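You operate a simulated robot arm through the tools that you are given. There is no shell and no other tool. Be economical: measure what you need, move in short steps, check, and stop when the job is done.

Carry out the task below with a simulated two-armed robot. There is one attempt and no reset: what you move stays moved.

Task
Put the blue cover in the black tray. Stack the small brown carton that says "rivets" from the top of the hub bench on top of the small brown carton marked "bungs". Put the front spacer on top of the yellow pad. Shut the washer drawer. Fetch the grey pad and set it on the top of the oil drum. Stack the rubber buffer labelled "B" from the top of the lift trolley on top of the rubber buffer marked "C". Put the 24 mm stud block from the top of the lift trolley on the metal cover there and the 21 mm stud block on the top of the narrow stand. The order is free. Set down upright: blue cover, stud block.

It is judged by the outcome, as a careful person would: the job done as asked, and still so three seconds after it is handed in. It fails if anything else is knocked over, pushed out of place, dropped, spilled or broken. Lids that push on must go on centred and level and be pressed home; caps that screw on are set level and turned clockwise until they are tight.

Robot
Two 7-joint arms with three-finger grippers on one trunk, on a base that drives. Base frame: it is fixed to the floor where the robot stands at the start and does not move with it; the origin is under the middle of the robot, x ahead of it, y to its left, z up; the surface under the hand at the start is at about z = 620. Readings come in mm, rad, newtons and seconds.
The left shoulder is at the start at [70, 146, 988], the right one opposite. With the tool pointing down near the work surface each hand reaches from about 260 to 680 mm from the robot's upright axis, wherever it stands, measured 20 degrees to its own side. Places, roughly: black tray (50x27x6 cm) [-3400, -2100, 800]; blue cover (7x7x9 cm) [500, -100, 700]; front spacer (5x5x3 cm) [2700, 4100, 200]; grey pad (5x9x3 cm) [-900, 5800, 600]; metal cover [-1250, 3500, 750]; rubber buffer [-750, 3750, 750]; small brown carton [3000, 3000, 1000]; stud block [-1250, 3750, 750]; top of the narrow stand (26x15 cm) [-740, 5580, 620]; top of the oil drum [-1300, 5800, 900]; washer drawer [-400, 5700, 900]; yellow pad (6x9x4 cm) [500, 300, 600]. Payload 2.2 kg a hand.
Tool frame (each hand has its own): the origin (TCP) lies between the finger pads and is the grasp point; the fingertips stand 28 mm ahead of it; z points along the fingers, y is the line along which they close. The gripper opens to 102 mm. The gripper's body begins 71 mm behind the TCP.
Orientation is that of the tool frame in the base frame, as [roll, pitch, yaw] about the fixed x, y, z axes, in that order (R = Rz(yaw) Ry(pitch) Rx(roll)). With the fingers straight down and closing along the base's y, the tool's x points along the base's -x, its y along +y and its z along -z.

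Tools
- The arms move only by the tool servo_tool. It takes "left_targets", "right_targets" or both (then of equal length, played together; a hand with none holds still); each is a list of rows, each an object of numbers (a shift or turn left out is 0, a gripper value left out holds the last): "hand": the closure in counts, from 0 (fully open) to 255 (shut); "x", "y", "z": the shift along the tool's x, y, z in cm; "rx", "ry", "rz": the turn, a rotation vector about the tool's x, y, z in rad. In form: [{"hand": .., "x": .., "y": .., "z": .., "rx": .., "ry": .., "rz": ..}, ...]. A call has 1 to 8 rows; each row is the pose to reach, as a shift and turn from the pose commanded when the call began, along the tool's axes at that moment. A row lasts 0.2 s, in which the tool goes at most 50 mm and 0.15 rad; a call with a longer step from one row to the next is refused whole, and so is a gripper value outside its range. A pose out of reach is approached as far as the arm can. The call stops where the force on the tool passes 40 N (or 10 N more than at its start, if that is more) or the arm is blocked; 0.2 s more then pass. Each finger halts on what it meets, pressing with about 34 N; the grip force reading is that of the motor and also rises with nothing between the fingers. The clock runs only during rows and for 0.2 s after the last one: add rows that repeat a pose to give the fingers time. It gives the time, the measured TCP pose, the force on the tool (base axes), the opening and the grip force at its end, in the units of the frame above (readings bear some noise), with the torque about the TCP (base axes, N m) and any sound that the robot's microphone picked up.
- Cameras (640 x 400 px; columns grow to the right, rows downward): "scene" is now at [125.6, 26.6, 1199.9]; the picture's right is [0.31, -0.95, 0.00], its down [-0.69, -0.22, -0.69] and it looks along [0.66, 0.21, -0.72] (base axes); focal length 255 px, centre (320, 200). "left" rides on the left gripper at [72, 38, -86] in its tool frame; the picture's right is [-0.47, 0.89, 0.00], its down [-0.60, -0.32, -0.73] and it looks along [-0.65, -0.34, 0.68] (tool axes); focal length 256 px, centre (320, 200). "right" rides on the right gripper at [69, 44, -86] in its tool frame; the picture's right is [-0.53, 0.85, 0.00], its down [-0.58, -0.36, -0.73] and it looks along [-0.62, -0.39, 0.68] (tool axes); focal length 256 px, centre (320, 200). There is no depth. A picture from a camera that has moved, and an enlarged one, comes with that camera's place and axes in the base frame and with its lens.
- capture(camera): a new picture of that camera. No time passes.
- raise_lower(by): slides the trunk up (or, below 0, down) by that many mm; the arms and the scene camera ride with it, the base frame stays. It gives what a move gives, with no picture.
- roll_base(legs): drives the robot by 1 to 6 legs, each [ahead, left, turn to the left] in mm, mm and rad, along the robot's own axes; the way and the turn of a leg run together, so that a leg with both is an arc; at most 1500 mm and 3.142 rad a leg. The arms and the cameras ride along, it lands a little off, and it stops where it bumps. It gives what a move gives.
- turn_head(pan, tilt): turns the head with the scene camera to pan (to the left, within 1.501 rad either way) and tilt (down, from -0.506 to 1.204), counted from straight ahead of the robot. It gives what a move gives.
- inspect(camera, box): a new picture of the part [left, top, right, bottom] of that camera's present view, enlarged. No time passes.
- finish_job(): hands the job in; it is judged then, once.

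Work in short steps. Places have to be worked out from the pictures, the camera data and where the tool is seen: move nearer, look again, correct. Check each grasp and each placing, and mend what went wrong. You have 217 turns and 220 pictures in all, those below and enlarged ones among them. Open the grippers and draw the arms clear of the work before you hand the job in, unless the task says otherwise; then end with one line.

The tools are called after "Call:" as name(argument=value, ...) on one line, values as JSON. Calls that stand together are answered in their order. servo_tool: Moves the arms, as the interface text tells. Its arguments: {"type":"object","properties":{"left_targets":{"type":"array"},"right_targets":{"type":"array"}},"required":[]} The other tools are called the same way: raise_lower (by) slides the trunk up or down; roll_base (legs) drives the base; turn_head (pan, tilt) turns the head that bears the scene camera; capture (camera) takes a picture; inspect (camera, box) takes an enlarged picture of a part of a camera's view; finish_job () hands the job in.

At the start:

```text
time_s: 0.0
left_tcp_pos: [477.5, 329.0, 893.8]
left_tool_rot: [3.141, 0.0, -3.14]
left_force: [0.0, -0.4, 0.4]
left_wrist_torque: [-0.02, -0.02, 0.0]
left_width: 102.1
left_gripper_force: 0.0
right_tcp_pos: [499.5, -43.8, 917.4]
right_tool_rot: [3.141, 0.0, 3.14]
right_force: [-0.3, 0.3, 0.0]
right_wrist_torque: [0.03, -0.02, -0.02]
right_width: 102.1
right_gripper_force: 0.1
trunk travel left (down, up): [-525.0, 415.0]
robot x, y, heading: [-0.4, -1.9, 0.002]
head pan, tilt: [0.312, 0.808]
```

scene: 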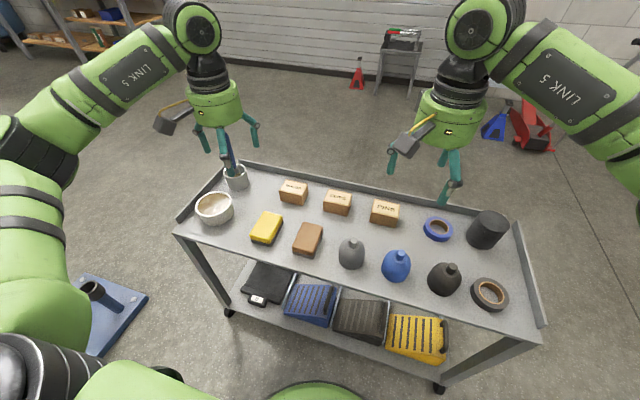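
right: 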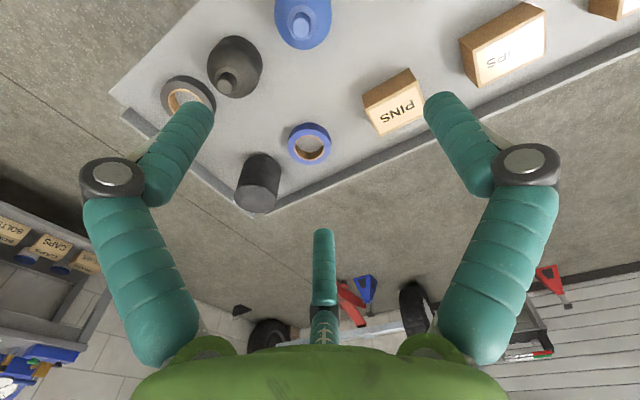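
left: 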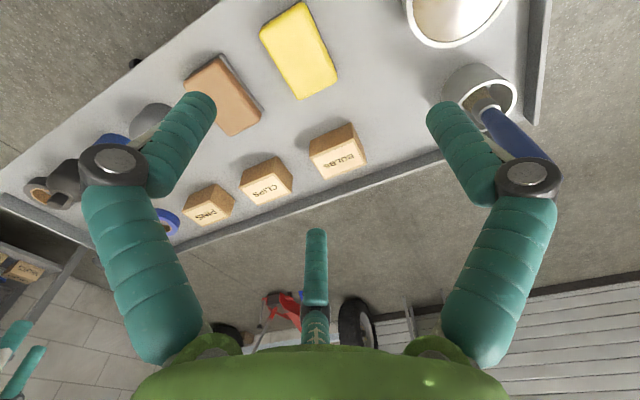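

I'll look closer at the blue cover from both views before grasping it.

Call:
inspect(camera="scene", box=[330, 200, 490, 300])

Call:
turn_head(pan=1.5, tilt=0.3)

Call:
capture(camera="scene")

Call:
turn_head(pan=-1.5, tilt=0.3)

Call:
capture(camera="scene")

Call:
turn_head(pan=0.0, tilt=0.2)

Call:
capture(camera="scene")

```text
4.00 times, centred on (410, 250) of scene
camera zoom: at [125.6, 26.6, 1199.9], right [0.31, -0.95, 0.0], down [-0.69, -0.22, -0.69], along [0.66, 0.21, -0.72], focal length 1021 px, centre (-40, 0)
```

zoom: 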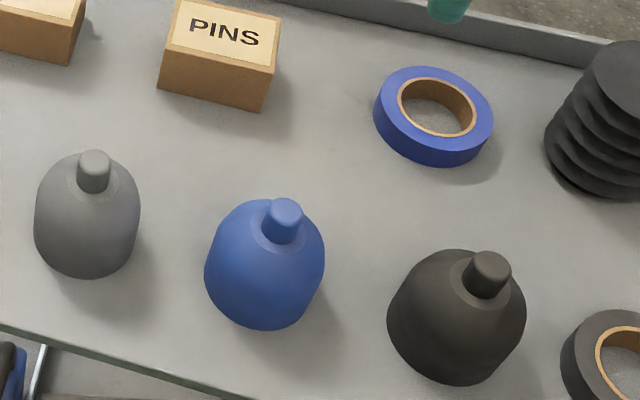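

```text
time_s: 1.4
left_tcp_pos: [477.9, 328.8, 894.6]
left_tool_rot: [3.141, -0.001, -3.138]
left_force: [1.3, -0.1, 0.0]
left_wrist_torque: [-0.01, 0.0, -0.01]
left_width: 102.1
left_gripper_force: 0.2
right_tcp_pos: [499.9, -45.0, 916.4]
right_tool_rot: [3.141, -0.001, 3.141]
right_force: [-0.2, -0.1, -0.2]
right_wrist_torque: [-0.02, 0.01, -0.02]
right_width: 101.9
right_gripper_force: 0.1
trunk travel left (down, up): [-525.0, 415.0]
robot x, y, heading: [-0.9, 2.0, 0.004]
head pan, tilt: [1.499, 0.3]
```

```text
215 pictures are left
camera scene: at [56.0, 95.0, 1244.9], right [1.0, -0.07, 0.0], down [-0.02, -0.3, -0.96], along [0.07, 0.95, -0.3], focal length 255 px, centre (320, 200)
```

scene: 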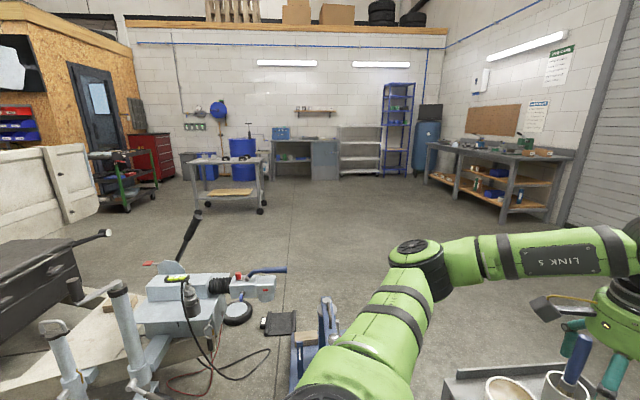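

```text
time_s: 4.0
left_tcp_pos: [478.9, 328.5, 893.1]
left_tool_rot: [3.141, 0.0, -3.14]
left_force: [-0.1, -1.1, 0.3]
left_wrist_torque: [0.02, 0.01, 0.01]
left_width: 102.0
left_gripper_force: 0.0
right_tcp_pos: [499.3, -44.3, 916.6]
right_tool_rot: [-3.142, -0.001, -3.141]
right_force: [-0.9, 0.6, 0.4]
right_wrist_torque: [0.0, 0.0, 0.03]
right_width: 101.9
right_gripper_force: 0.1
trunk travel left (down, up): [-525.0, 415.0]
robot x, y, heading: [-1.7, 1.3, -0.002]
head pan, tilt: [-1.499, 0.3]
```

```text
214 pictures are left
camera scene: at [55.9, -91.2, 1245.0], right [-1.0, -0.07, 0.0], down [-0.02, 0.29, -0.96], along [0.07, -0.95, -0.3], focal length 255 px, centre (320, 200)
```

scene: 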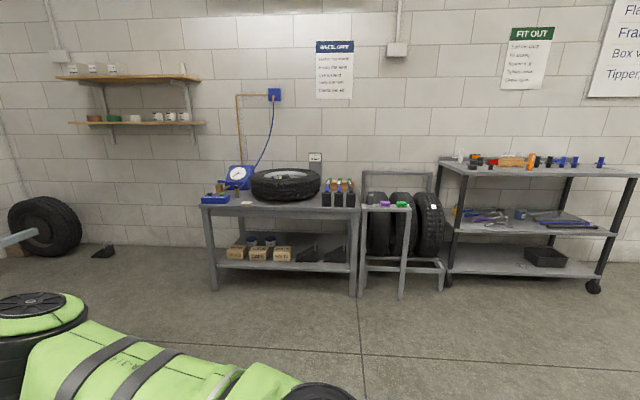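

```text
time_s: 5.6
left_tcp_pos: [478.0, 328.1, 892.5]
left_tool_rot: [3.141, 0.0, -3.14]
left_force: [-0.2, -1.1, 0.3]
left_wrist_torque: [0.03, -0.03, -0.02]
left_width: 101.8
left_gripper_force: 0.2
right_tcp_pos: [498.3, -44.7, 916.2]
right_tool_rot: [3.141, 0.001, 3.14]
right_force: [0.3, 0.4, -0.1]
right_wrist_torque: [0.03, -0.01, 0.02]
right_width: 102.0
right_gripper_force: 0.1
trunk travel left (down, up): [-525.0, 415.0]
robot x, y, heading: [-0.0, 3.5, -0.001]
head pan, tilt: [0.0, 0.201]
```

```text
213 pictures are left
camera scene: at [142.4, 1.8, 1254.3], right [0.0, -1.0, 0.0], down [-0.2, 0.0, -0.98], along [0.98, 0.0, -0.2], focal length 255 px, centre (320, 200)
```

scene: 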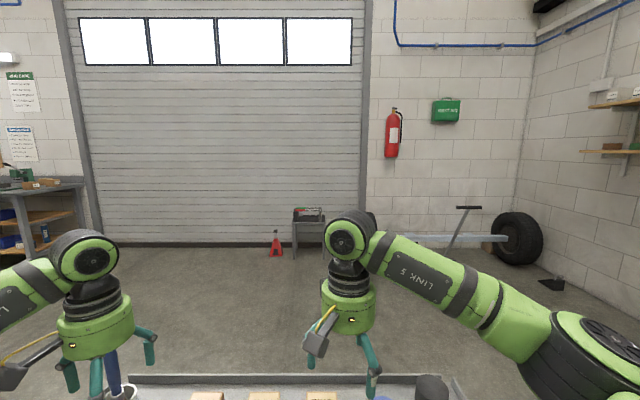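

The blue cover stands at about (478,-54), a domed cylinder with a small knob. I descend the right hand above it, partly closing the fingers to clear its neighbours.

Call:
servo_tool(right_targets=[{"hand": 30, "x": 2.2, "y": -0.95}, {"x": 2.2, "y": -0.95, "z": 5}, {"x": 2.2, "y": -0.95, "z": 10}, {"x": 2.2, "y": -0.95, "z": 14.5}])

Call:
capture(camera="right")

Call:
turn_head(pan=0.0, tilt=0.9)

Call:
capture(camera="scene")

```text
time_s: 6.6
left_tcp_pos: [478.8, 328.2, 893.7]
left_tool_rot: [3.142, 0.0, -3.141]
left_force: [-1.1, 0.0, 0.2]
left_wrist_torque: [-0.02, 0.01, 0.01]
left_width: 102.0
left_gripper_force: 0.1
right_tcp_pos: [477.4, -52.2, 771.2]
right_tool_rot: [-3.141, -0.001, -3.14]
right_force: [-0.2, 0.0, 0.0]
right_wrist_torque: [-0.02, 0.02, -0.03]
right_width: 89.8
right_gripper_force: 0.1
trunk travel left (down, up): [-525.0, 415.0]
robot x, y, heading: [-0.4, -0.6, 0.001]
head pan, tilt: [0.0, 0.201]
```

```text
212 pictures are left
camera right: at [410.5, -8.7, 857.8], right [0.53, 0.85, 0.0], down [0.58, -0.36, 0.73], along [0.62, -0.39, -0.68], focal length 256 px, centre (320, 200)
```

right: 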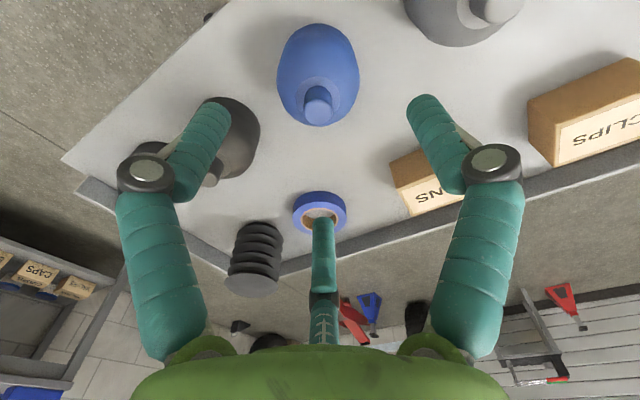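

```text
time_s: 7.7
left_tcp_pos: [477.7, 328.5, 893.1]
left_tool_rot: [3.141, 0.0, 3.141]
left_force: [0.6, 0.3, -0.5]
left_wrist_torque: [-0.02, 0.02, 0.01]
left_width: 102.0
left_gripper_force: 0.1
right_tcp_pos: [478.0, -51.3, 773.0]
right_tool_rot: [-3.141, -0.002, 3.141]
right_force: [0.4, 0.5, 0.3]
right_wrist_torque: [0.01, 0.05, -0.02]
right_width: 90.0
right_gripper_force: 0.1
trunk travel left (down, up): [-525.0, 415.0]
robot x, y, heading: [-3.9, -0.5, 0.001]
head pan, tilt: [0.0, 0.901]
```

```text
211 pictures are left
camera scene: at [124.7, 1.9, 1192.8], right [0.0, -1.0, 0.0], down [-0.78, 0.0, -0.62], along [0.62, 0.0, -0.78], focal length 255 px, centre (320, 200)
```

scene: 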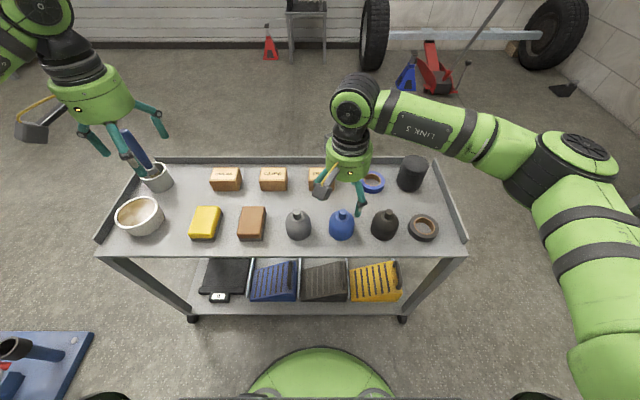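

The hand is centred over the cover; I go down and close on its body.

Call:
servo_tool(right_targets=[{"hand": 30, "z": 5}, {"z": 9}, {"z": 11.5}, {"z": 11.5, "hand": 255}, {"z": 11.5, "hand": 255}, {"z": 11.5, "hand": 255}])

Call:
capture(camera="right")

```text
time_s: 9.1
left_tcp_pos: [478.3, 327.8, 893.8]
left_tool_rot: [-3.141, -0.002, -3.139]
left_force: [0.2, -0.1, -0.5]
left_wrist_torque: [0.02, -0.01, -0.02]
left_width: 102.1
left_gripper_force: 0.0
right_tcp_pos: [475.7, -53.4, 655.6]
right_tool_rot: [3.142, -0.001, -3.141]
right_force: [0.2, 0.2, -0.5]
right_wrist_torque: [-0.03, -0.03, 0.02]
right_width: 65.1
right_gripper_force: 33.6
trunk travel left (down, up): [-525.0, 415.0]
robot x, y, heading: [0.4, 0.8, 0.001]
head pan, tilt: [0.0, 0.901]
```

```text
210 pictures are left
camera right: at [407.6, -10.0, 742.7], right [0.53, 0.85, 0.0], down [0.58, -0.36, 0.73], along [0.62, -0.39, -0.68], focal length 256 px, centre (320, 200)
```

right: 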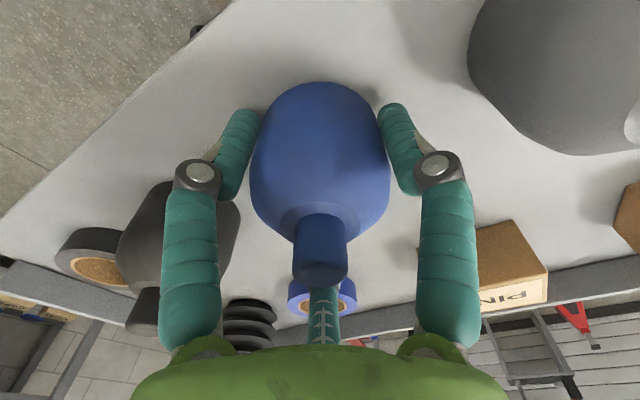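

Width 65 mm with firm grip force. I lift it (cover base is ~36 mm below TCP) and check.

Call:
servo_tool(right_targets=[{"z": -3}, {"z": -8}, {"z": -13}, {"z": -18}, {"z": -23}, {"z": -26}])

Call:
turn_head(pan=0.0, tilt=0.7)

Call:
capture(camera="scene")

```text
time_s: 10.5
left_tcp_pos: [477.4, 327.8, 894.1]
left_tool_rot: [-3.14, 0.0, -3.141]
left_force: [-0.7, 0.7, 0.0]
left_wrist_torque: [-0.03, 0.0, 0.03]
left_width: 102.0
left_gripper_force: 0.1
right_tcp_pos: [477.0, -55.6, 915.3]
right_tool_rot: [-3.141, 0.0, 3.141]
right_force: [0.2, -0.2, 0.1]
right_wrist_torque: [0.01, -0.02, 0.03]
right_width: 65.1
right_gripper_force: 33.9
trunk travel left (down, up): [-525.0, 415.0]
robot x, y, heading: [0.6, -0.1, -0.003]
head pan, tilt: [0.0, 0.901]
```

```text
time_s: 11.2
left_tcp_pos: [479.3, 328.7, 894.7]
left_tool_rot: [-3.141, 0.0, -3.14]
left_force: [-0.1, 0.5, 0.4]
left_wrist_torque: [0.01, 0.01, 0.01]
left_width: 101.9
left_gripper_force: 0.0
right_tcp_pos: [475.6, -54.8, 913.9]
right_tool_rot: [3.141, -0.001, -3.141]
right_force: [-0.2, -0.5, -0.7]
right_wrist_torque: [-0.03, -0.03, 0.0]
right_width: 64.7
right_gripper_force: 34.4
trunk travel left (down, up): [-525.0, 415.0]
robot x, y, heading: [1.2, 2.6, -0.001]
head pan, tilt: [0.0, 0.7]
```

```text
209 pictures are left
camera scene: at [134.2, 1.9, 1208.8], right [0.0, -1.0, 0.0], down [-0.64, 0.0, -0.76], along [0.76, 0.0, -0.64], focal length 255 px, centre (320, 200)
```

scene: 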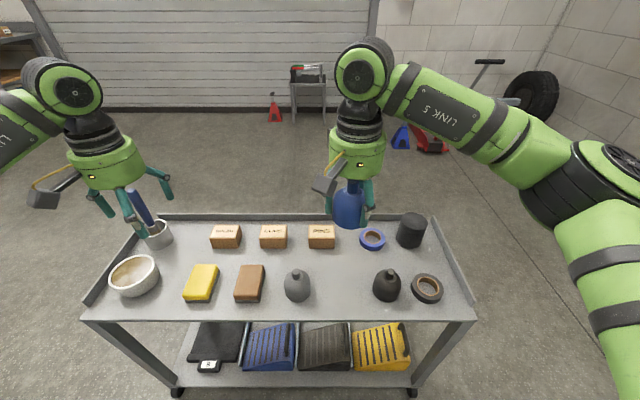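

Lifted cleanly. I back away from the bench and turn right to look towards the tray.

Call:
roll_base(legs=[[-350, 0, 0], [0, 0, -1.57]])

Call:
turn_head(pan=-1.4, tilt=0.35)

Call:
capture(camera="scene")

Call:
turn_head(pan=-0.5, tilt=0.35)

Call:
capture(camera="scene")

```text
time_s: 17.2
left_tcp_pos: [-16.5, -474.1, 893.7]
left_tool_rot: [-3.142, 0.001, 1.585]
left_force: [-0.3, 0.5, -0.7]
left_wrist_torque: [0.0, -0.03, 0.0]
left_width: 101.9
left_gripper_force: 0.1
right_tcp_pos: [-400.3, -478.1, 914.8]
right_tool_rot: [3.141, -0.002, 1.583]
right_force: [-0.1, -0.3, -0.2]
right_wrist_torque: [0.01, -0.02, -0.03]
right_width: 64.5
right_gripper_force: 33.9
trunk travel left (down, up): [-525.0, 415.0]
robot x, y, heading: [-350.4, 0.1, -1.557]
head pan, tilt: [0.0, 0.7]
```

```text
time_s: 18.8
left_tcp_pos: [-16.6, -474.4, 893.8]
left_tool_rot: [-3.141, 0.0, 1.585]
left_force: [0.2, 0.7, -0.7]
left_wrist_torque: [0.03, 0.05, -0.01]
left_width: 102.1
left_gripper_force: 0.0
right_tcp_pos: [-399.6, -477.9, 913.9]
right_tool_rot: [-3.141, 0.0, 1.584]
right_force: [0.0, 0.3, 0.0]
right_wrist_torque: [-0.04, -0.01, -0.01]
right_width: 64.8
right_gripper_force: 33.8
trunk travel left (down, up): [-525.0, 415.0]
robot x, y, heading: [-350.9, -2.2, -1.557]
head pan, tilt: [-1.4, 0.351]
```

```text
208 pictures are left
camera scene: at [-442.5, -65.1, 1240.2], right [-0.18, 0.98, 0.0], down [0.34, 0.06, -0.94], along [-0.92, -0.17, -0.34], focal length 255 px, centre (320, 200)
```

scene: 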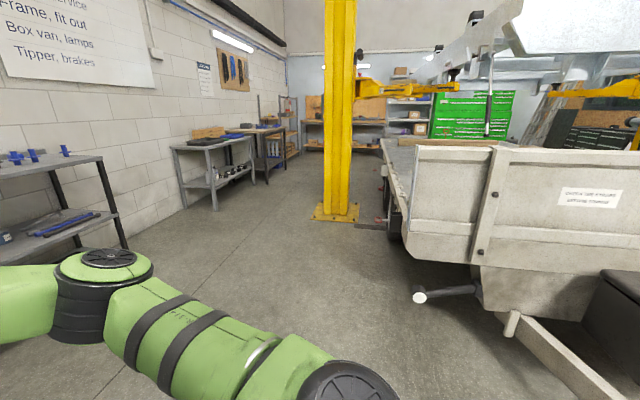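

```text
time_s: 20.0
left_tcp_pos: [-16.6, -473.4, 895.0]
left_tool_rot: [3.141, -0.001, 1.585]
left_force: [0.5, 0.2, 0.2]
left_wrist_torque: [0.03, -0.01, 0.0]
left_width: 102.0
left_gripper_force: 0.1
right_tcp_pos: [-400.5, -478.9, 914.8]
right_tool_rot: [3.141, 0.001, 1.584]
right_force: [-1.0, -0.3, -1.2]
right_wrist_torque: [0.0, 0.02, 0.0]
right_width: 64.7
right_gripper_force: 34.0
trunk travel left (down, up): [-525.0, 415.0]
robot x, y, heading: [-349.4, 0.7, -1.556]
head pan, tilt: [-0.499, 0.351]
```

```text
207 pictures are left
camera scene: at [-394.6, -130.3, 1240.2], right [-0.88, 0.47, 0.0], down [0.16, 0.3, -0.94], along [-0.44, -0.83, -0.34], focal length 255 px, centre (320, 200)
```

scene: 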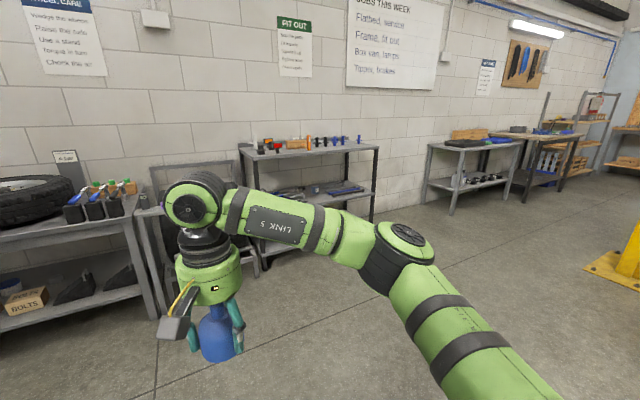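

The tray is visible on a table at about (-3450,-2130), with a yellow lift post at (-3300,-380) to avoid. I drive to y≈-1000 and strafe right along the tables.

Call:
roll_base(legs=[[1000, 0, -0.014], [0, -1500, 0], [0, -1500, 0]])

Call:
turn_head(pan=0.0, tilt=0.45)

Call:
capture(camera="scene")

```text
time_s: 39.2
left_tcp_pos: [-3024.3, -1452.6, 894.8]
left_tool_rot: [3.141, -0.002, 1.559]
left_force: [-0.8, 0.2, 0.2]
left_wrist_torque: [0.0, 0.01, 0.01]
left_width: 101.9
left_gripper_force: 0.1
right_tcp_pos: [-3407.0, -1448.2, 914.7]
right_tool_rot: [3.141, -0.001, 1.559]
right_force: [-0.4, -0.2, -0.4]
right_wrist_torque: [-0.02, -0.01, 0.03]
right_width: 64.9
right_gripper_force: 33.8
trunk travel left (down, up): [-525.0, 415.0]
robot x, y, heading: [-3344.3, -970.5, -1.583]
head pan, tilt: [-0.499, 0.351]
```

```text
time_s: 40.1
left_tcp_pos: [-3024.7, -1452.6, 894.4]
left_tool_rot: [3.141, 0.0, 1.559]
left_force: [0.2, 0.6, -0.3]
left_wrist_torque: [-0.02, 0.01, 0.0]
left_width: 102.0
left_gripper_force: 0.1
right_tcp_pos: [-3408.1, -1447.5, 914.9]
right_tool_rot: [3.14, 0.0, 1.558]
right_force: [-0.1, 0.0, -0.6]
right_wrist_torque: [0.0, -0.01, -0.01]
right_width: 65.1
right_gripper_force: 34.0
trunk travel left (down, up): [-525.0, 415.0]
robot x, y, heading: [-3344.6, -973.2, -1.578]
head pan, tilt: [0.0, 0.45]
```

```text
206 pictures are left
camera scene: at [-3349.0, -1111.2, 1231.0], right [-1.0, 0.01, 0.0], down [0.01, 0.44, -0.9], along [-0.01, -0.9, -0.44], focal length 255 px, centre (320, 200)
```

scene: 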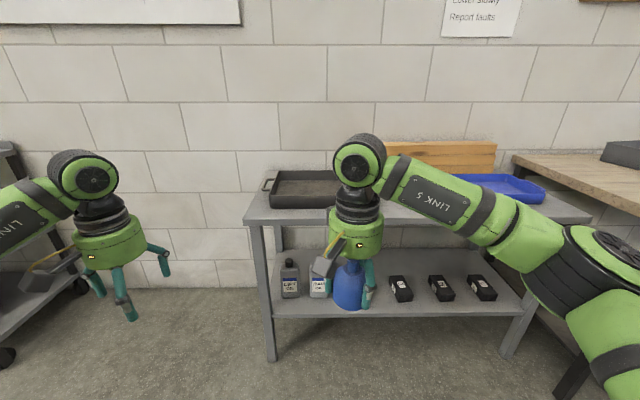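

The tray spans about x -3660..-3160, y -2230..-1963 on a table top of z≈781. I raise the trunk a little, drive forward 430 mm, then look from the hand.

Call:
raise_lower(by=60)

Call:
roll_base(legs=[[430, 0, 0.007]])

Call:
turn_head(pan=0.0, tilt=0.7)

Call:
capture(camera="scene")

Call:
capture(camera="right")

```text
time_s: 41.1
left_tcp_pos: [-3024.1, -1454.0, 953.8]
left_tool_rot: [3.14, 0.0, 1.559]
left_force: [1.0, -0.5, -0.4]
left_wrist_torque: [0.02, -0.01, -0.03]
left_width: 102.0
left_gripper_force: 0.1
right_tcp_pos: [-3407.1, -1447.8, 973.9]
right_tool_rot: [-3.141, 0.0, 1.559]
right_force: [-0.5, -0.8, -0.3]
right_wrist_torque: [-0.02, 0.02, 0.0]
right_width: 64.7
right_gripper_force: 33.8
trunk travel left (down, up): [-585.0, 355.0]
robot x, y, heading: [-3344.2, -973.4, -1.583]
head pan, tilt: [0.0, 0.45]
```

```text
time_s: 43.8
left_tcp_pos: [-3024.9, -1882.9, 954.2]
left_tool_rot: [-3.14, -0.001, 1.566]
left_force: [0.2, -0.2, -0.4]
left_wrist_torque: [-0.01, 0.01, -0.02]
left_width: 102.1
left_gripper_force: 0.1
right_tcp_pos: [-3407.1, -1878.7, 974.9]
right_tool_rot: [-3.141, 0.001, 1.566]
right_force: [-0.2, 0.3, 1.1]
right_wrist_torque: [0.0, 0.01, 0.01]
right_width: 64.7
right_gripper_force: 34.2
trunk travel left (down, up): [-585.0, 355.0]
robot x, y, heading: [-3349.4, -1402.1, -1.574]
head pan, tilt: [0.0, 0.45]
```

```text
time_s: 44.5
left_tcp_pos: [-3025.0, -1880.9, 954.6]
left_tool_rot: [-3.14, -0.001, 1.566]
left_force: [-0.1, -0.4, -0.1]
left_wrist_torque: [-0.03, -0.02, 0.0]
left_width: 102.1
left_gripper_force: 0.1
right_tcp_pos: [-3408.7, -1879.1, 974.8]
right_tool_rot: [3.141, 0.001, 1.565]
right_force: [0.4, -0.2, -0.8]
right_wrist_torque: [-0.03, -0.01, -0.05]
right_width: 64.7
right_gripper_force: 33.6
trunk travel left (down, up): [-585.0, 355.0]
robot x, y, heading: [-3348.8, -1403.7, -1.577]
head pan, tilt: [0.0, 0.7]
```

```text
205 pictures are left
camera scene: at [-3351.8, -1535.5, 1268.9], right [-1.0, 0.01, 0.0], down [0.0, 0.64, -0.77], along [0.0, -0.77, -0.64], focal length 255 px, centre (320, 200)
```

scene: 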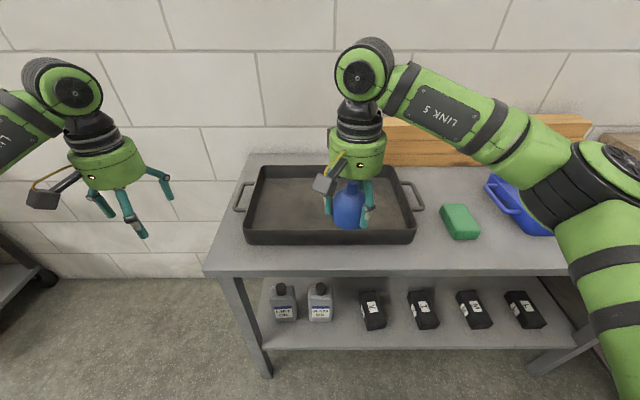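

```text
204 pictures are left
camera right: at [-3363.0, -1810.6, 1061.7], right [0.84, -0.54, 0.0], down [-0.37, -0.57, 0.73], along [-0.39, -0.62, -0.68], focal length 256 px, centre (320, 200)
```

right: 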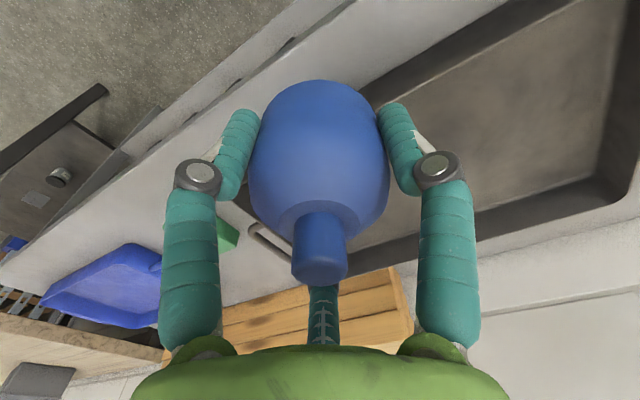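

Tray body spans about x -3583..-3170, y -2206..-1930. I drive 60 mm closer, then move the cover over the tray centre and lower to just above.

Call:
roll_base(legs=[[60, 0, 0.003]])

Call:
servo_tool(right_targets=[{"x": -4, "y": 0.5}, {"x": -8.5, "y": 1.2}, {"x": -12.5, "y": 1.5}, {"x": -12.5, "y": 1.5, "z": 4}, {"x": -12.5, "y": 1.5, "z": 8}, {"x": -12.5, "y": 1.5, "z": 11}])

Call:
capture(camera="scene")

Call:
capture(camera="right")

```text
time_s: 45.5
left_tcp_pos: [-3023.2, -1940.7, 954.5]
left_tool_rot: [3.141, 0.001, 1.569]
left_force: [-0.4, -0.8, -0.6]
left_wrist_torque: [0.03, 0.01, -0.01]
left_width: 101.8
left_gripper_force: 0.1
right_tcp_pos: [-3408.4, -1938.6, 975.1]
right_tool_rot: [-3.141, 0.0, 1.569]
right_force: [-0.1, 0.0, -0.5]
right_wrist_torque: [0.02, 0.03, 0.0]
right_width: 64.6
right_gripper_force: 34.1
trunk travel left (down, up): [-585.0, 355.0]
robot x, y, heading: [-3348.8, -1460.3, -1.577]
head pan, tilt: [0.0, 0.7]
```

```text
time_s: 46.9
left_tcp_pos: [-3023.0, -1941.4, 954.1]
left_tool_rot: [-3.141, -0.001, 1.569]
left_force: [0.5, 0.7, -0.1]
left_wrist_torque: [0.0, -0.06, 0.02]
left_width: 101.7
left_gripper_force: 0.0
right_tcp_pos: [-3391.6, -2062.7, 865.2]
right_tool_rot: [-3.141, -0.001, 1.567]
right_force: [0.5, 0.5, 0.4]
right_wrist_torque: [-0.01, 0.01, 0.04]
right_width: 64.6
right_gripper_force: 33.5
trunk travel left (down, up): [-585.0, 355.0]
robot x, y, heading: [-3349.5, -1463.8, -1.571]
head pan, tilt: [0.0, 0.7]
```

```text
203 pictures are left
camera scene: at [-3351.8, -1594.9, 1268.8], right [-1.0, 0.0, 0.0], down [0.0, 0.64, -0.76], along [0.0, -0.76, -0.64], focal length 255 px, centre (320, 200)
```

scene: 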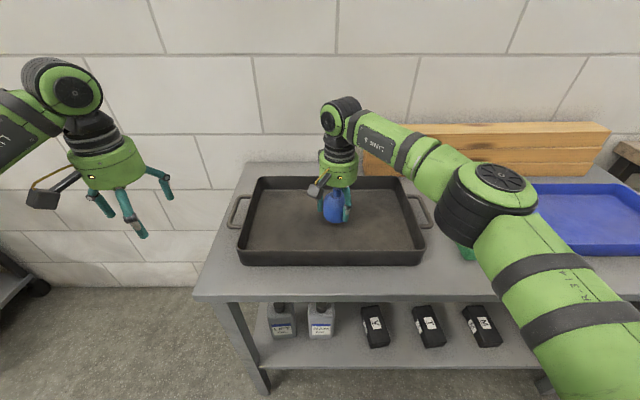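

```text
202 pictures are left
camera right: at [-3347.4, -1994.9, 952.1], right [0.84, -0.54, 0.0], down [-0.37, -0.58, 0.73], along [-0.39, -0.62, -0.68], focal length 256 px, centre (320, 200)
```

right: 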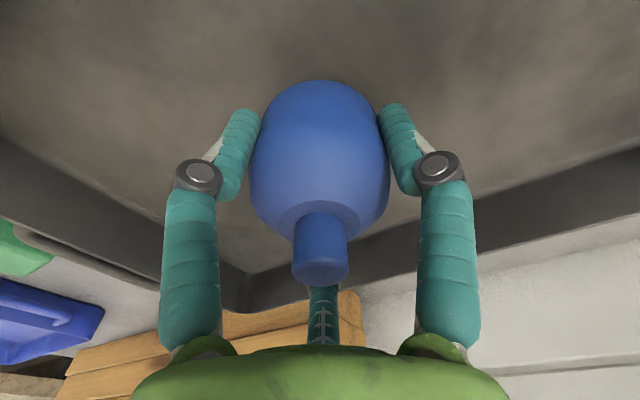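

Cover is well inside the tray. I lower in small steps watching for contact.

Call:
servo_tool(right_targets=[{"z": 1}, {"z": 2}, {"z": 2.6}, {"z": 3}, {"z": 3.4}, {"z": 3.8}])

```text
time_s: 48.3
left_tcp_pos: [-3022.7, -1939.6, 956.4]
left_tool_rot: [-3.141, 0.003, 1.568]
left_force: [-0.8, 0.2, 0.1]
left_wrist_torque: [0.04, 0.02, -0.02]
left_width: 101.9
left_gripper_force: 0.1
right_tcp_pos: [-3392.3, -2063.9, 832.8]
right_tool_rot: [3.141, 0.009, 1.567]
right_force: [-3.0, -8.0, 26.8]
right_wrist_torque: [-0.24, 0.14, 0.08]
right_width: 65.1
right_gripper_force: 33.8
trunk travel left (down, up): [-585.0, 355.0]
robot x, y, heading: [-3351.7, -1462.8, -1.575]
head pan, tilt: [0.0, 0.7]
```

Contact at TCP z≈833. I ease off slightly, open and withdraw upwards.

Call:
servo_tool(right_targets=[{"z": -0.5}, {"z": -0.5, "hand": 20}, {"z": -0.5, "hand": 20}, {"z": -3}, {"z": -8}, {"z": -13}, {"z": -16}])

Call:
capture(camera="right")

Call:
capture(camera="scene")

```text
time_s: 49.9
left_tcp_pos: [-3023.5, -1940.1, 953.9]
left_tool_rot: [-3.14, 0.002, 1.566]
left_force: [-0.1, -0.1, -0.5]
left_wrist_torque: [-0.01, 0.01, -0.01]
left_width: 102.1
left_gripper_force: 0.0
right_tcp_pos: [-3391.5, -2060.8, 990.4]
right_tool_rot: [-3.141, -0.001, 1.57]
right_force: [1.3, 0.4, -0.2]
right_wrist_torque: [0.02, 0.05, -0.04]
right_width: 94.3
right_gripper_force: 0.0
trunk travel left (down, up): [-585.0, 355.0]
robot x, y, heading: [-3347.9, -1458.0, -1.575]
head pan, tilt: [0.0, 0.7]
```

```text
201 pictures are left
camera right: at [-3346.7, -1991.9, 1076.1], right [0.84, -0.54, 0.0], down [-0.37, -0.58, 0.73], along [-0.39, -0.62, -0.68], focal length 256 px, centre (320, 200)
```

right: 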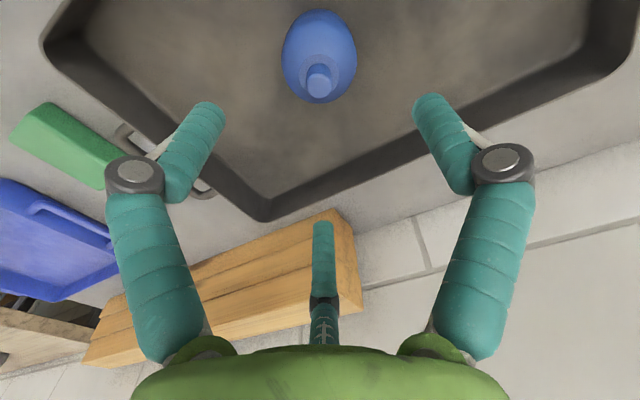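

```text
200 pictures are left
camera scene: at [-3350.8, -1593.7, 1268.9], right [-1.0, 0.0, 0.0], down [0.0, 0.64, -0.77], along [0.0, -0.77, -0.64], focal length 255 px, centre (320, 200)
```

scene: 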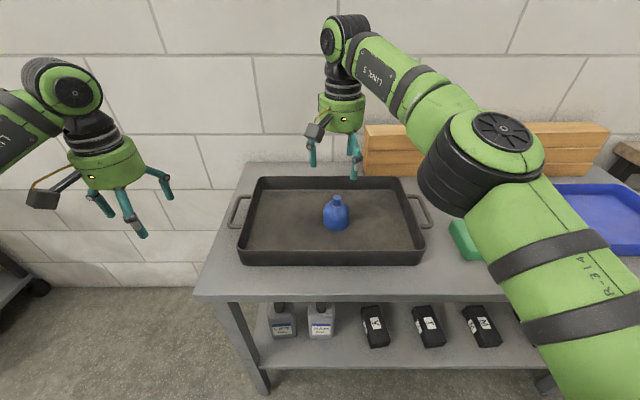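

Blue cover stands upright in the black tray. I retract the right arm, back out and strafe back east, south of the start bench, then turn to face +y.

Call:
servo_tool(right_targets=[{"x": 5, "y": -1}, {"x": 10, "y": -2}, {"x": 14, "y": -3}, {"x": 19, "y": -4}, {"x": 22, "y": -5}], left_targets=[{"x": 2}, {"x": 4}, {"x": 6}, {"x": 8}, {"x": 10}])

Call:
roll_base(legs=[[-430, 0, 0.004], [0, 1500, 0], [0, 1500, 0], [0, 1500, 0], [0, 150, 0], [0, 0, 3.13]])

Call:
turn_head(pan=0.5, tilt=0.3)

Call:
capture(camera="scene")

```text
refused: row 1 steps farther than a row can; nothing moved
```

```text
time_s: 82.0
left_tcp_pos: [950.4, -482.7, 954.3]
left_tool_rot: [3.14, 0.0, -1.521]
left_force: [0.0, -0.1, -0.3]
left_wrist_torque: [0.02, -0.05, 0.01]
left_width: 102.1
left_gripper_force: 0.2
right_tcp_pos: [1311.9, -343.5, 988.9]
right_tool_rot: [-3.141, 0.001, -1.519]
right_force: [-0.4, -0.2, 0.0]
right_wrist_torque: [-0.01, 0.01, 0.0]
right_width: 94.1
right_gripper_force: 0.1
trunk travel left (down, up): [-585.0, 355.0]
robot x, y, heading: [1302.9, -946.7, 1.62]
head pan, tilt: [0.0, 0.7]
```

```text
time_s: 82.9
left_tcp_pos: [951.2, -483.5, 955.0]
left_tool_rot: [3.141, 0.002, -1.521]
left_force: [0.0, 0.7, 0.7]
left_wrist_torque: [-0.01, 0.01, -0.01]
left_width: 102.2
left_gripper_force: 0.1
right_tcp_pos: [1311.6, -343.9, 988.7]
right_tool_rot: [3.141, 0.0, -1.52]
right_force: [0.0, -0.4, -0.1]
right_wrist_torque: [-0.02, 0.0, -0.03]
right_width: 93.9
right_gripper_force: 0.1
trunk travel left (down, up): [-585.0, 355.0]
robot x, y, heading: [1298.9, -947.7, 1.623]
head pan, tilt: [0.499, 0.3]
```

```text
199 pictures are left
camera scene: at [1249.9, -813.1, 1304.9], right [0.85, 0.52, 0.0], down [0.15, -0.25, -0.96], along [-0.5, 0.82, -0.3], focal length 255 px, centre (320, 200)
```

scene: 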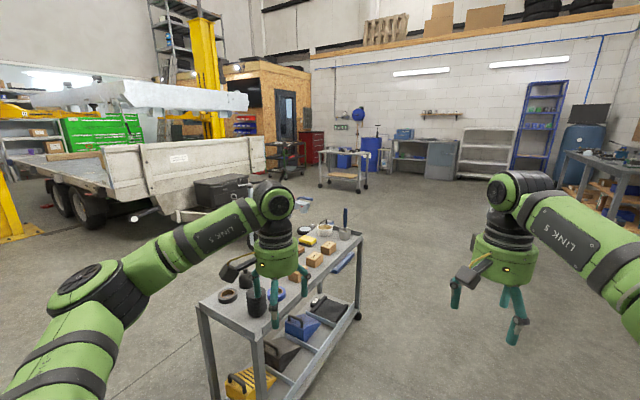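

The way ahead is open. I tuck the arms in, then drive up to y≈2300 and look at the trolley.

Call:
servo_tool(right_targets=[{"x": 4, "y": -1}, {"x": 8, "y": -2}, {"x": 12, "y": -3}, {"x": 16, "y": -4}, {"x": 20, "y": -5}], left_targets=[{"x": 2}, {"x": 4}, {"x": 6}, {"x": 8}, {"x": 10}])

Call:
roll_base(legs=[[0, 0, -0.05], [1500, 0, 0], [1500, 0, 0], [0, 0, 0.8]])

Call:
turn_head(pan=0.3, tilt=0.3)

Call:
capture(camera="scene")

```text
time_s: 84.1
left_tcp_pos: [956.6, -583.2, 953.6]
left_tool_rot: [3.141, 0.002, -1.521]
left_force: [-0.4, 0.4, 0.4]
left_wrist_torque: [0.02, 0.0, -0.01]
left_width: 102.2
left_gripper_force: 0.1
right_tcp_pos: [1373.3, -541.5, 988.3]
right_tool_rot: [-3.14, 0.002, -1.522]
right_force: [0.0, -0.5, 0.1]
right_wrist_torque: [0.04, 0.01, -0.03]
right_width: 94.0
right_gripper_force: 0.1
trunk travel left (down, up): [-585.0, 355.0]
robot x, y, heading: [1304.4, -947.0, 1.619]
head pan, tilt: [0.499, 0.3]
```

```text
time_s: 101.2
left_tcp_pos: [824.9, 2138.5, 953.6]
left_tool_rot: [-3.142, 0.0, -0.801]
left_force: [0.0, -1.0, 0.3]
left_wrist_torque: [-0.02, -0.03, 0.02]
left_width: 101.9
left_gripper_force: 0.0
right_tcp_pos: [1109.3, 2443.8, 989.1]
right_tool_rot: [3.141, 0.001, -0.799]
right_force: [-0.8, -0.4, 0.2]
right_wrist_torque: [0.01, 0.0, 0.0]
right_width: 94.0
right_gripper_force: 0.1
trunk travel left (down, up): [-585.0, 355.0]
robot x, y, heading: [1320.0, 2095.4, 2.341]
head pan, tilt: [0.499, 0.3]
```

```text
time_s: 102.0
left_tcp_pos: [824.7, 2137.4, 953.7]
left_tool_rot: [-3.14, 0.0, -0.799]
left_force: [-0.5, 0.5, 0.4]
left_wrist_torque: [-0.02, 0.0, -0.01]
left_width: 101.8
left_gripper_force: 0.1
right_tcp_pos: [1109.0, 2443.6, 988.8]
right_tool_rot: [3.141, 0.0, -0.8]
right_force: [0.0, -0.3, -0.5]
right_wrist_torque: [0.01, -0.01, -0.02]
right_width: 93.7
right_gripper_force: 0.1
trunk travel left (down, up): [-585.0, 355.0]
robot x, y, heading: [1322.0, 2089.2, 2.343]
head pan, tilt: [0.3, 0.3]
```

```text
198 pictures are left
camera scene: at [1205.4, 2175.7, 1305.0], right [0.48, 0.88, 0.0], down [0.26, -0.14, -0.96], along [-0.84, 0.46, -0.3], focal length 255 px, centre (320, 200)
```

scene: 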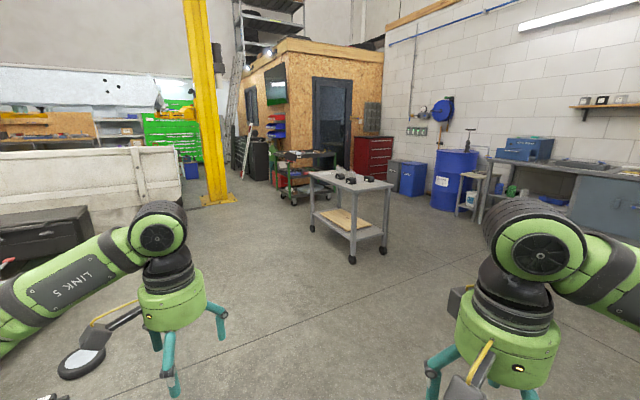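

The lift trolley spans roughly x -1350..-500, y 3350..3950. I drive to its south side facing +y and look from there.

Call:
roll_base(legs=[[0, 0, -0.77], [610, 0, 0], [0, 1500, 0], [0, 750, 0]])

Call:
turn_head(pan=0.0, tilt=0.5)

Call:
capture(camera="scene")

```text
time_s: 118.2
left_tcp_pos: [-1265.7, 3070.9, 953.1]
left_tool_rot: [3.142, 0.0, -1.563]
left_force: [0.5, 1.0, 0.3]
left_wrist_torque: [-0.01, 0.0, 0.0]
left_width: 102.1
left_gripper_force: 0.1
right_tcp_pos: [-848.4, 3093.7, 988.6]
right_tool_rot: [3.14, 0.001, -1.562]
right_force: [0.2, -0.7, 0.6]
right_wrist_torque: [0.02, 0.05, 0.02]
right_width: 94.3
right_gripper_force: 0.0
trunk travel left (down, up): [-585.0, 355.0]
robot x, y, heading: [-935.9, 2692.3, 1.575]
head pan, tilt: [0.3, 0.3]
```

```text
time_s: 119.0
left_tcp_pos: [-1266.0, 3069.4, 954.5]
left_tool_rot: [-3.139, 0.001, -1.562]
left_force: [-0.1, -1.0, -0.1]
left_wrist_torque: [-0.02, 0.01, 0.02]
left_width: 101.8
left_gripper_force: 0.1
right_tcp_pos: [-848.6, 3094.7, 988.6]
right_tool_rot: [3.142, -0.001, -1.561]
right_force: [-0.1, 0.3, -0.1]
right_wrist_torque: [-0.01, 0.04, -0.03]
right_width: 94.2
right_gripper_force: 0.0
trunk travel left (down, up): [-585.0, 355.0]
robot x, y, heading: [-935.1, 2693.2, 1.579]
head pan, tilt: [0.0, 0.499]
```

```text
197 pictures are left
camera scene: at [-937.6, 2835.9, 1286.6], right [1.0, 0.01, 0.0], down [0.0, -0.48, -0.88], along [-0.01, 0.88, -0.48], focal length 255 px, centre (320, 200)
```

scene: 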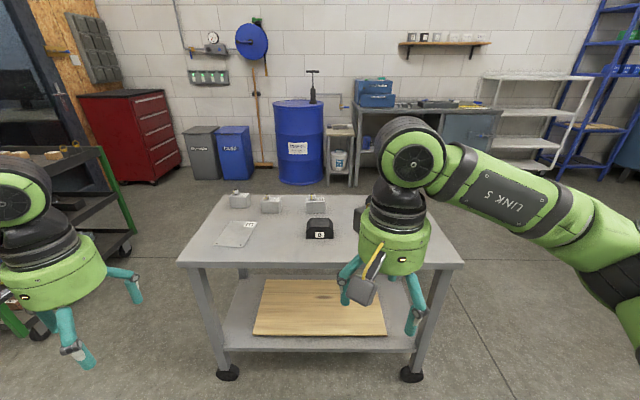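

The trolley is clear in view: three stud blocks, the metal cover, and a buffer. I zoom in on the left part; then approach closer.

Call:
inspect(camera="scene", box=[200, 180, 360, 280])

Call:
servo_tool(right_targets=[{"y": -4.5}, {"y": -9}, {"y": -13.5}])

Call:
roll_base(legs=[[350, 0, -0.006]])

Call:
turn_head(pan=0.0, tilt=0.8)

Call:
capture(camera="scene")

```text
4.00 times, centred on (280, 230) of scene
camera zoom: at [-937.6, 2835.9, 1286.6], right [1.0, 0.01, 0.0], down [0.0, -0.48, -0.88], along [-0.01, 0.88, -0.48], focal length 1021 px, centre (480, 80)
```

zoom: 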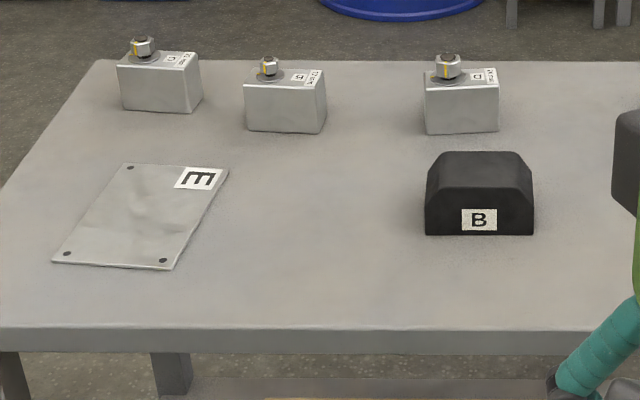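

```text
time_s: 119.8
left_tcp_pos: [-1265.7, 3069.5, 955.3]
left_tool_rot: [3.142, 0.002, -1.56]
left_force: [0.3, -0.5, -0.1]
left_wrist_torque: [0.02, 0.04, -0.03]
left_width: 102.0
left_gripper_force: 0.1
right_tcp_pos: [-710.5, 3094.8, 988.6]
right_tool_rot: [3.138, -0.001, -1.561]
right_force: [0.4, -0.1, -0.3]
right_wrist_torque: [0.06, 0.06, 0.01]
right_width: 94.3
right_gripper_force: 0.0
trunk travel left (down, up): [-585.0, 355.0]
robot x, y, heading: [-933.2, 2695.0, 1.577]
head pan, tilt: [0.0, 0.499]
```

```text
time_s: 122.0
left_tcp_pos: [-1267.9, 3419.9, 953.2]
left_tool_rot: [3.14, 0.0, -1.562]
left_force: [-0.1, 1.1, -0.7]
left_wrist_torque: [-0.01, 0.01, 0.01]
left_width: 101.9
left_gripper_force: 0.0
right_tcp_pos: [-715.1, 3444.8, 990.3]
right_tool_rot: [3.141, 0.0, -1.563]
right_force: [-0.2, -0.4, 0.8]
right_wrist_torque: [-0.02, -0.03, 0.0]
right_width: 94.1
right_gripper_force: 0.0
trunk travel left (down, up): [-585.0, 355.0]
robot x, y, heading: [-939.8, 3043.3, 1.577]
head pan, tilt: [0.0, 0.499]
```

```text
time_s: 122.8
left_tcp_pos: [-1266.9, 3418.6, 954.0]
left_tool_rot: [-3.14, 0.0, -1.563]
left_force: [-0.3, -0.2, 0.0]
left_wrist_torque: [-0.01, 0.03, -0.03]
left_width: 101.9
left_gripper_force: 0.2
right_tcp_pos: [-714.9, 3444.8, 989.7]
right_tool_rot: [-3.142, -0.002, -1.563]
right_force: [-0.3, 0.1, 0.2]
right_wrist_torque: [-0.01, 0.02, -0.01]
right_width: 93.9
right_gripper_force: 0.2
trunk travel left (down, up): [-585.0, 355.0]
robot x, y, heading: [-935.9, 3042.1, 1.575]
head pan, tilt: [0.0, 0.799]
```

```text
195 pictures are left
camera scene: at [-940.1, 3175.3, 1260.7], right [1.0, 0.01, 0.0], down [0.01, -0.72, -0.7], along [-0.01, 0.7, -0.72], focal length 255 px, centre (320, 200)
```

scene: 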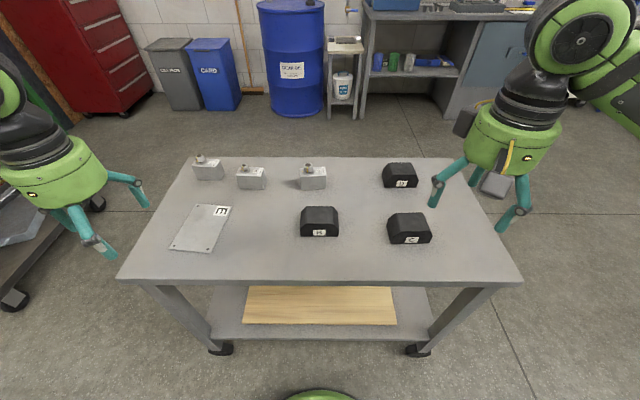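

I zoom on the stud blocks' labels and on the buffers.

Call:
inspect(camera="scene", box=[180, 145, 276, 205])

Call:
inspect(camera="scene", box=[264, 145, 360, 205])

Call:
inspect(camera="scene", box=[288, 150, 448, 250])

```text
6.67 times, centred on (228, 175) of scene
camera zoom: at [-940.1, 3175.3, 1260.7], right [1.0, 0.01, 0.0], down [0.01, -0.72, -0.7], along [-0.01, 0.7, -0.72], focal length 1702 px, centre (933, 367)
```

zoom: 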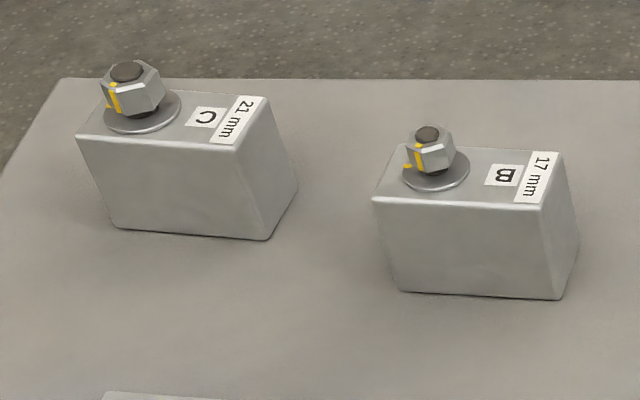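

```text
6.67 times, centred on (312, 175) of scene
camera zoom: at [-940.1, 3175.3, 1260.7], right [1.0, 0.01, 0.0], down [0.01, -0.72, -0.7], along [-0.01, 0.7, -0.72], focal length 1702 px, centre (373, 367)
```

zoom: 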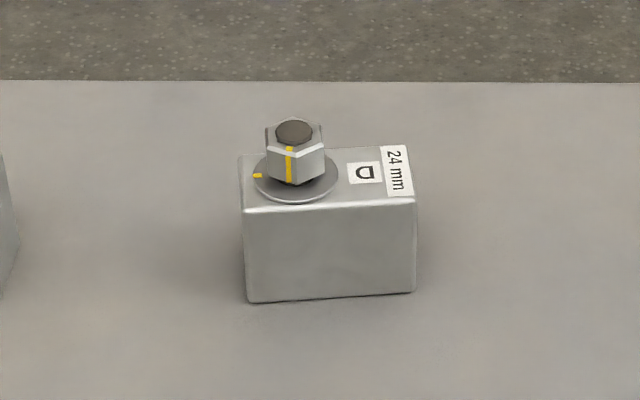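

```text
4.00 times, centred on (368, 200) of scene
camera zoom: at [-940.1, 3175.3, 1260.7], right [1.0, 0.01, 0.0], down [0.01, -0.72, -0.7], along [-0.01, 0.7, -0.72], focal length 1021 px, centre (128, 200)
```

zoom: 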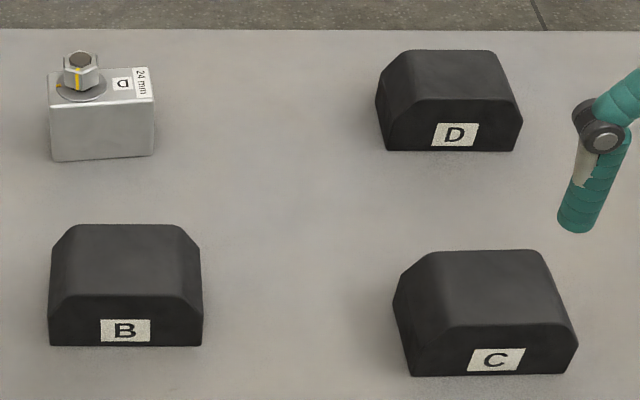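

24 mm block is D at ≈(-967,3745), 21 mm is C at ≈(-1290,3784); cover E centre ≈(-1252,3583); buffer B ≈(-948,3583), C ≈(-726,3564), table z≈740. First buffer B with the right hand: I turn the wrist 90° and move above it.

Call:
servo_tool(right_targets=[{"hand": 0, "x": -2.3, "y": 3.9, "rz": 0.145}, {"x": -4.6, "y": 7.8, "rz": 0.29}, {"x": -6.9, "y": 11.7, "rz": 0.435}, {"x": -9.2, "y": 15.6, "rz": 0.58}, {"x": -11.5, "y": 19.5, "rz": 0.725}, {"x": -13.8, "y": 23.2, "rz": 0.87}, {"x": -13.8, "y": 23.2, "rz": 1.015}, {"x": -13.8, "y": 23.2, "rz": 1.16}])

Call:
servo_tool(right_targets=[{"rz": 0.14, "z": 3}, {"rz": 0.28, "z": 6}, {"rz": 0.419, "z": 9}])

Call:
capture(camera="right")

Call:
capture(camera="scene")

```text
time_s: 124.6
left_tcp_pos: [-1268.8, 3418.6, 953.6]
left_tool_rot: [-3.141, -0.001, -1.56]
left_force: [-0.1, 0.5, 0.5]
left_wrist_torque: [-0.01, 0.0, 0.01]
left_width: 101.8
left_gripper_force: 0.1
right_tcp_pos: [-949.3, 3581.0, 989.9]
right_tool_rot: [3.141, 0.0, -2.724]
right_force: [-0.7, -0.1, -1.1]
right_wrist_torque: [0.0, -0.01, 0.02]
right_width: 102.0
right_gripper_force: 0.1
trunk travel left (down, up): [-585.0, 355.0]
robot x, y, heading: [-934.9, 3039.9, 1.58]
head pan, tilt: [0.0, 0.799]
```

```text
time_s: 125.4
left_tcp_pos: [-1269.0, 3419.9, 952.6]
left_tool_rot: [3.14, 0.0, -1.562]
left_force: [-0.1, -0.5, 0.2]
left_wrist_torque: [-0.03, -0.02, 0.0]
left_width: 102.1
left_gripper_force: 0.1
right_tcp_pos: [-948.0, 3582.7, 899.3]
right_tool_rot: [-3.142, -0.002, 3.139]
right_force: [0.5, -0.4, 0.0]
right_wrist_torque: [-0.02, -0.01, -0.01]
right_width: 101.8
right_gripper_force: 0.0
trunk travel left (down, up): [-585.0, 355.0]
robot x, y, heading: [-938.5, 3045.1, 1.578]
head pan, tilt: [0.0, 0.799]
```

```text
191 pictures are left
camera right: at [-1015.9, 3625.6, 985.9], right [0.54, 0.84, 0.0], down [0.58, -0.37, 0.73], along [0.62, -0.39, -0.68], focal length 256 px, centre (320, 200)
```

right: 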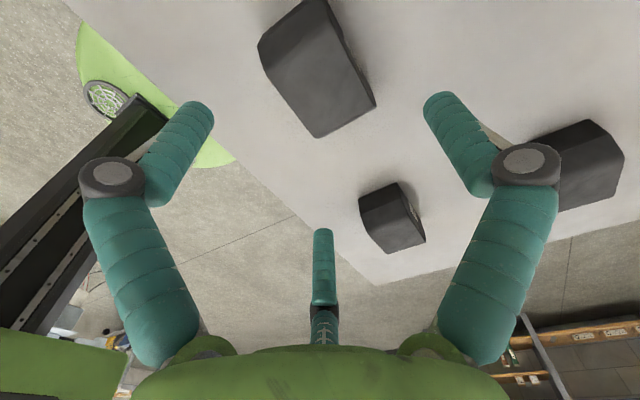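

```text
190 pictures are left
camera scene: at [-940.0, 3176.0, 1260.6], right [1.0, 0.01, 0.0], down [0.01, -0.72, -0.7], along [-0.01, 0.7, -0.72], focal length 255 px, centre (320, 200)
```

scene: 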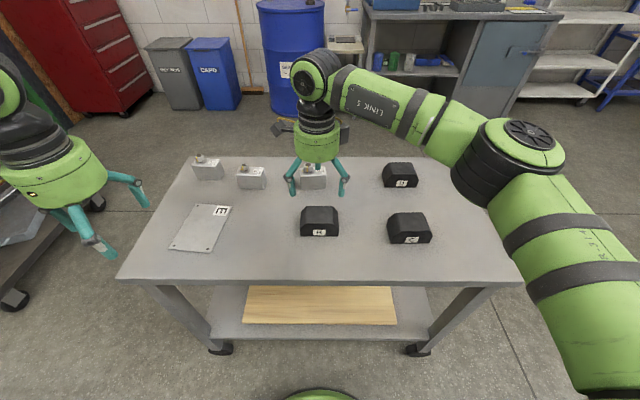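

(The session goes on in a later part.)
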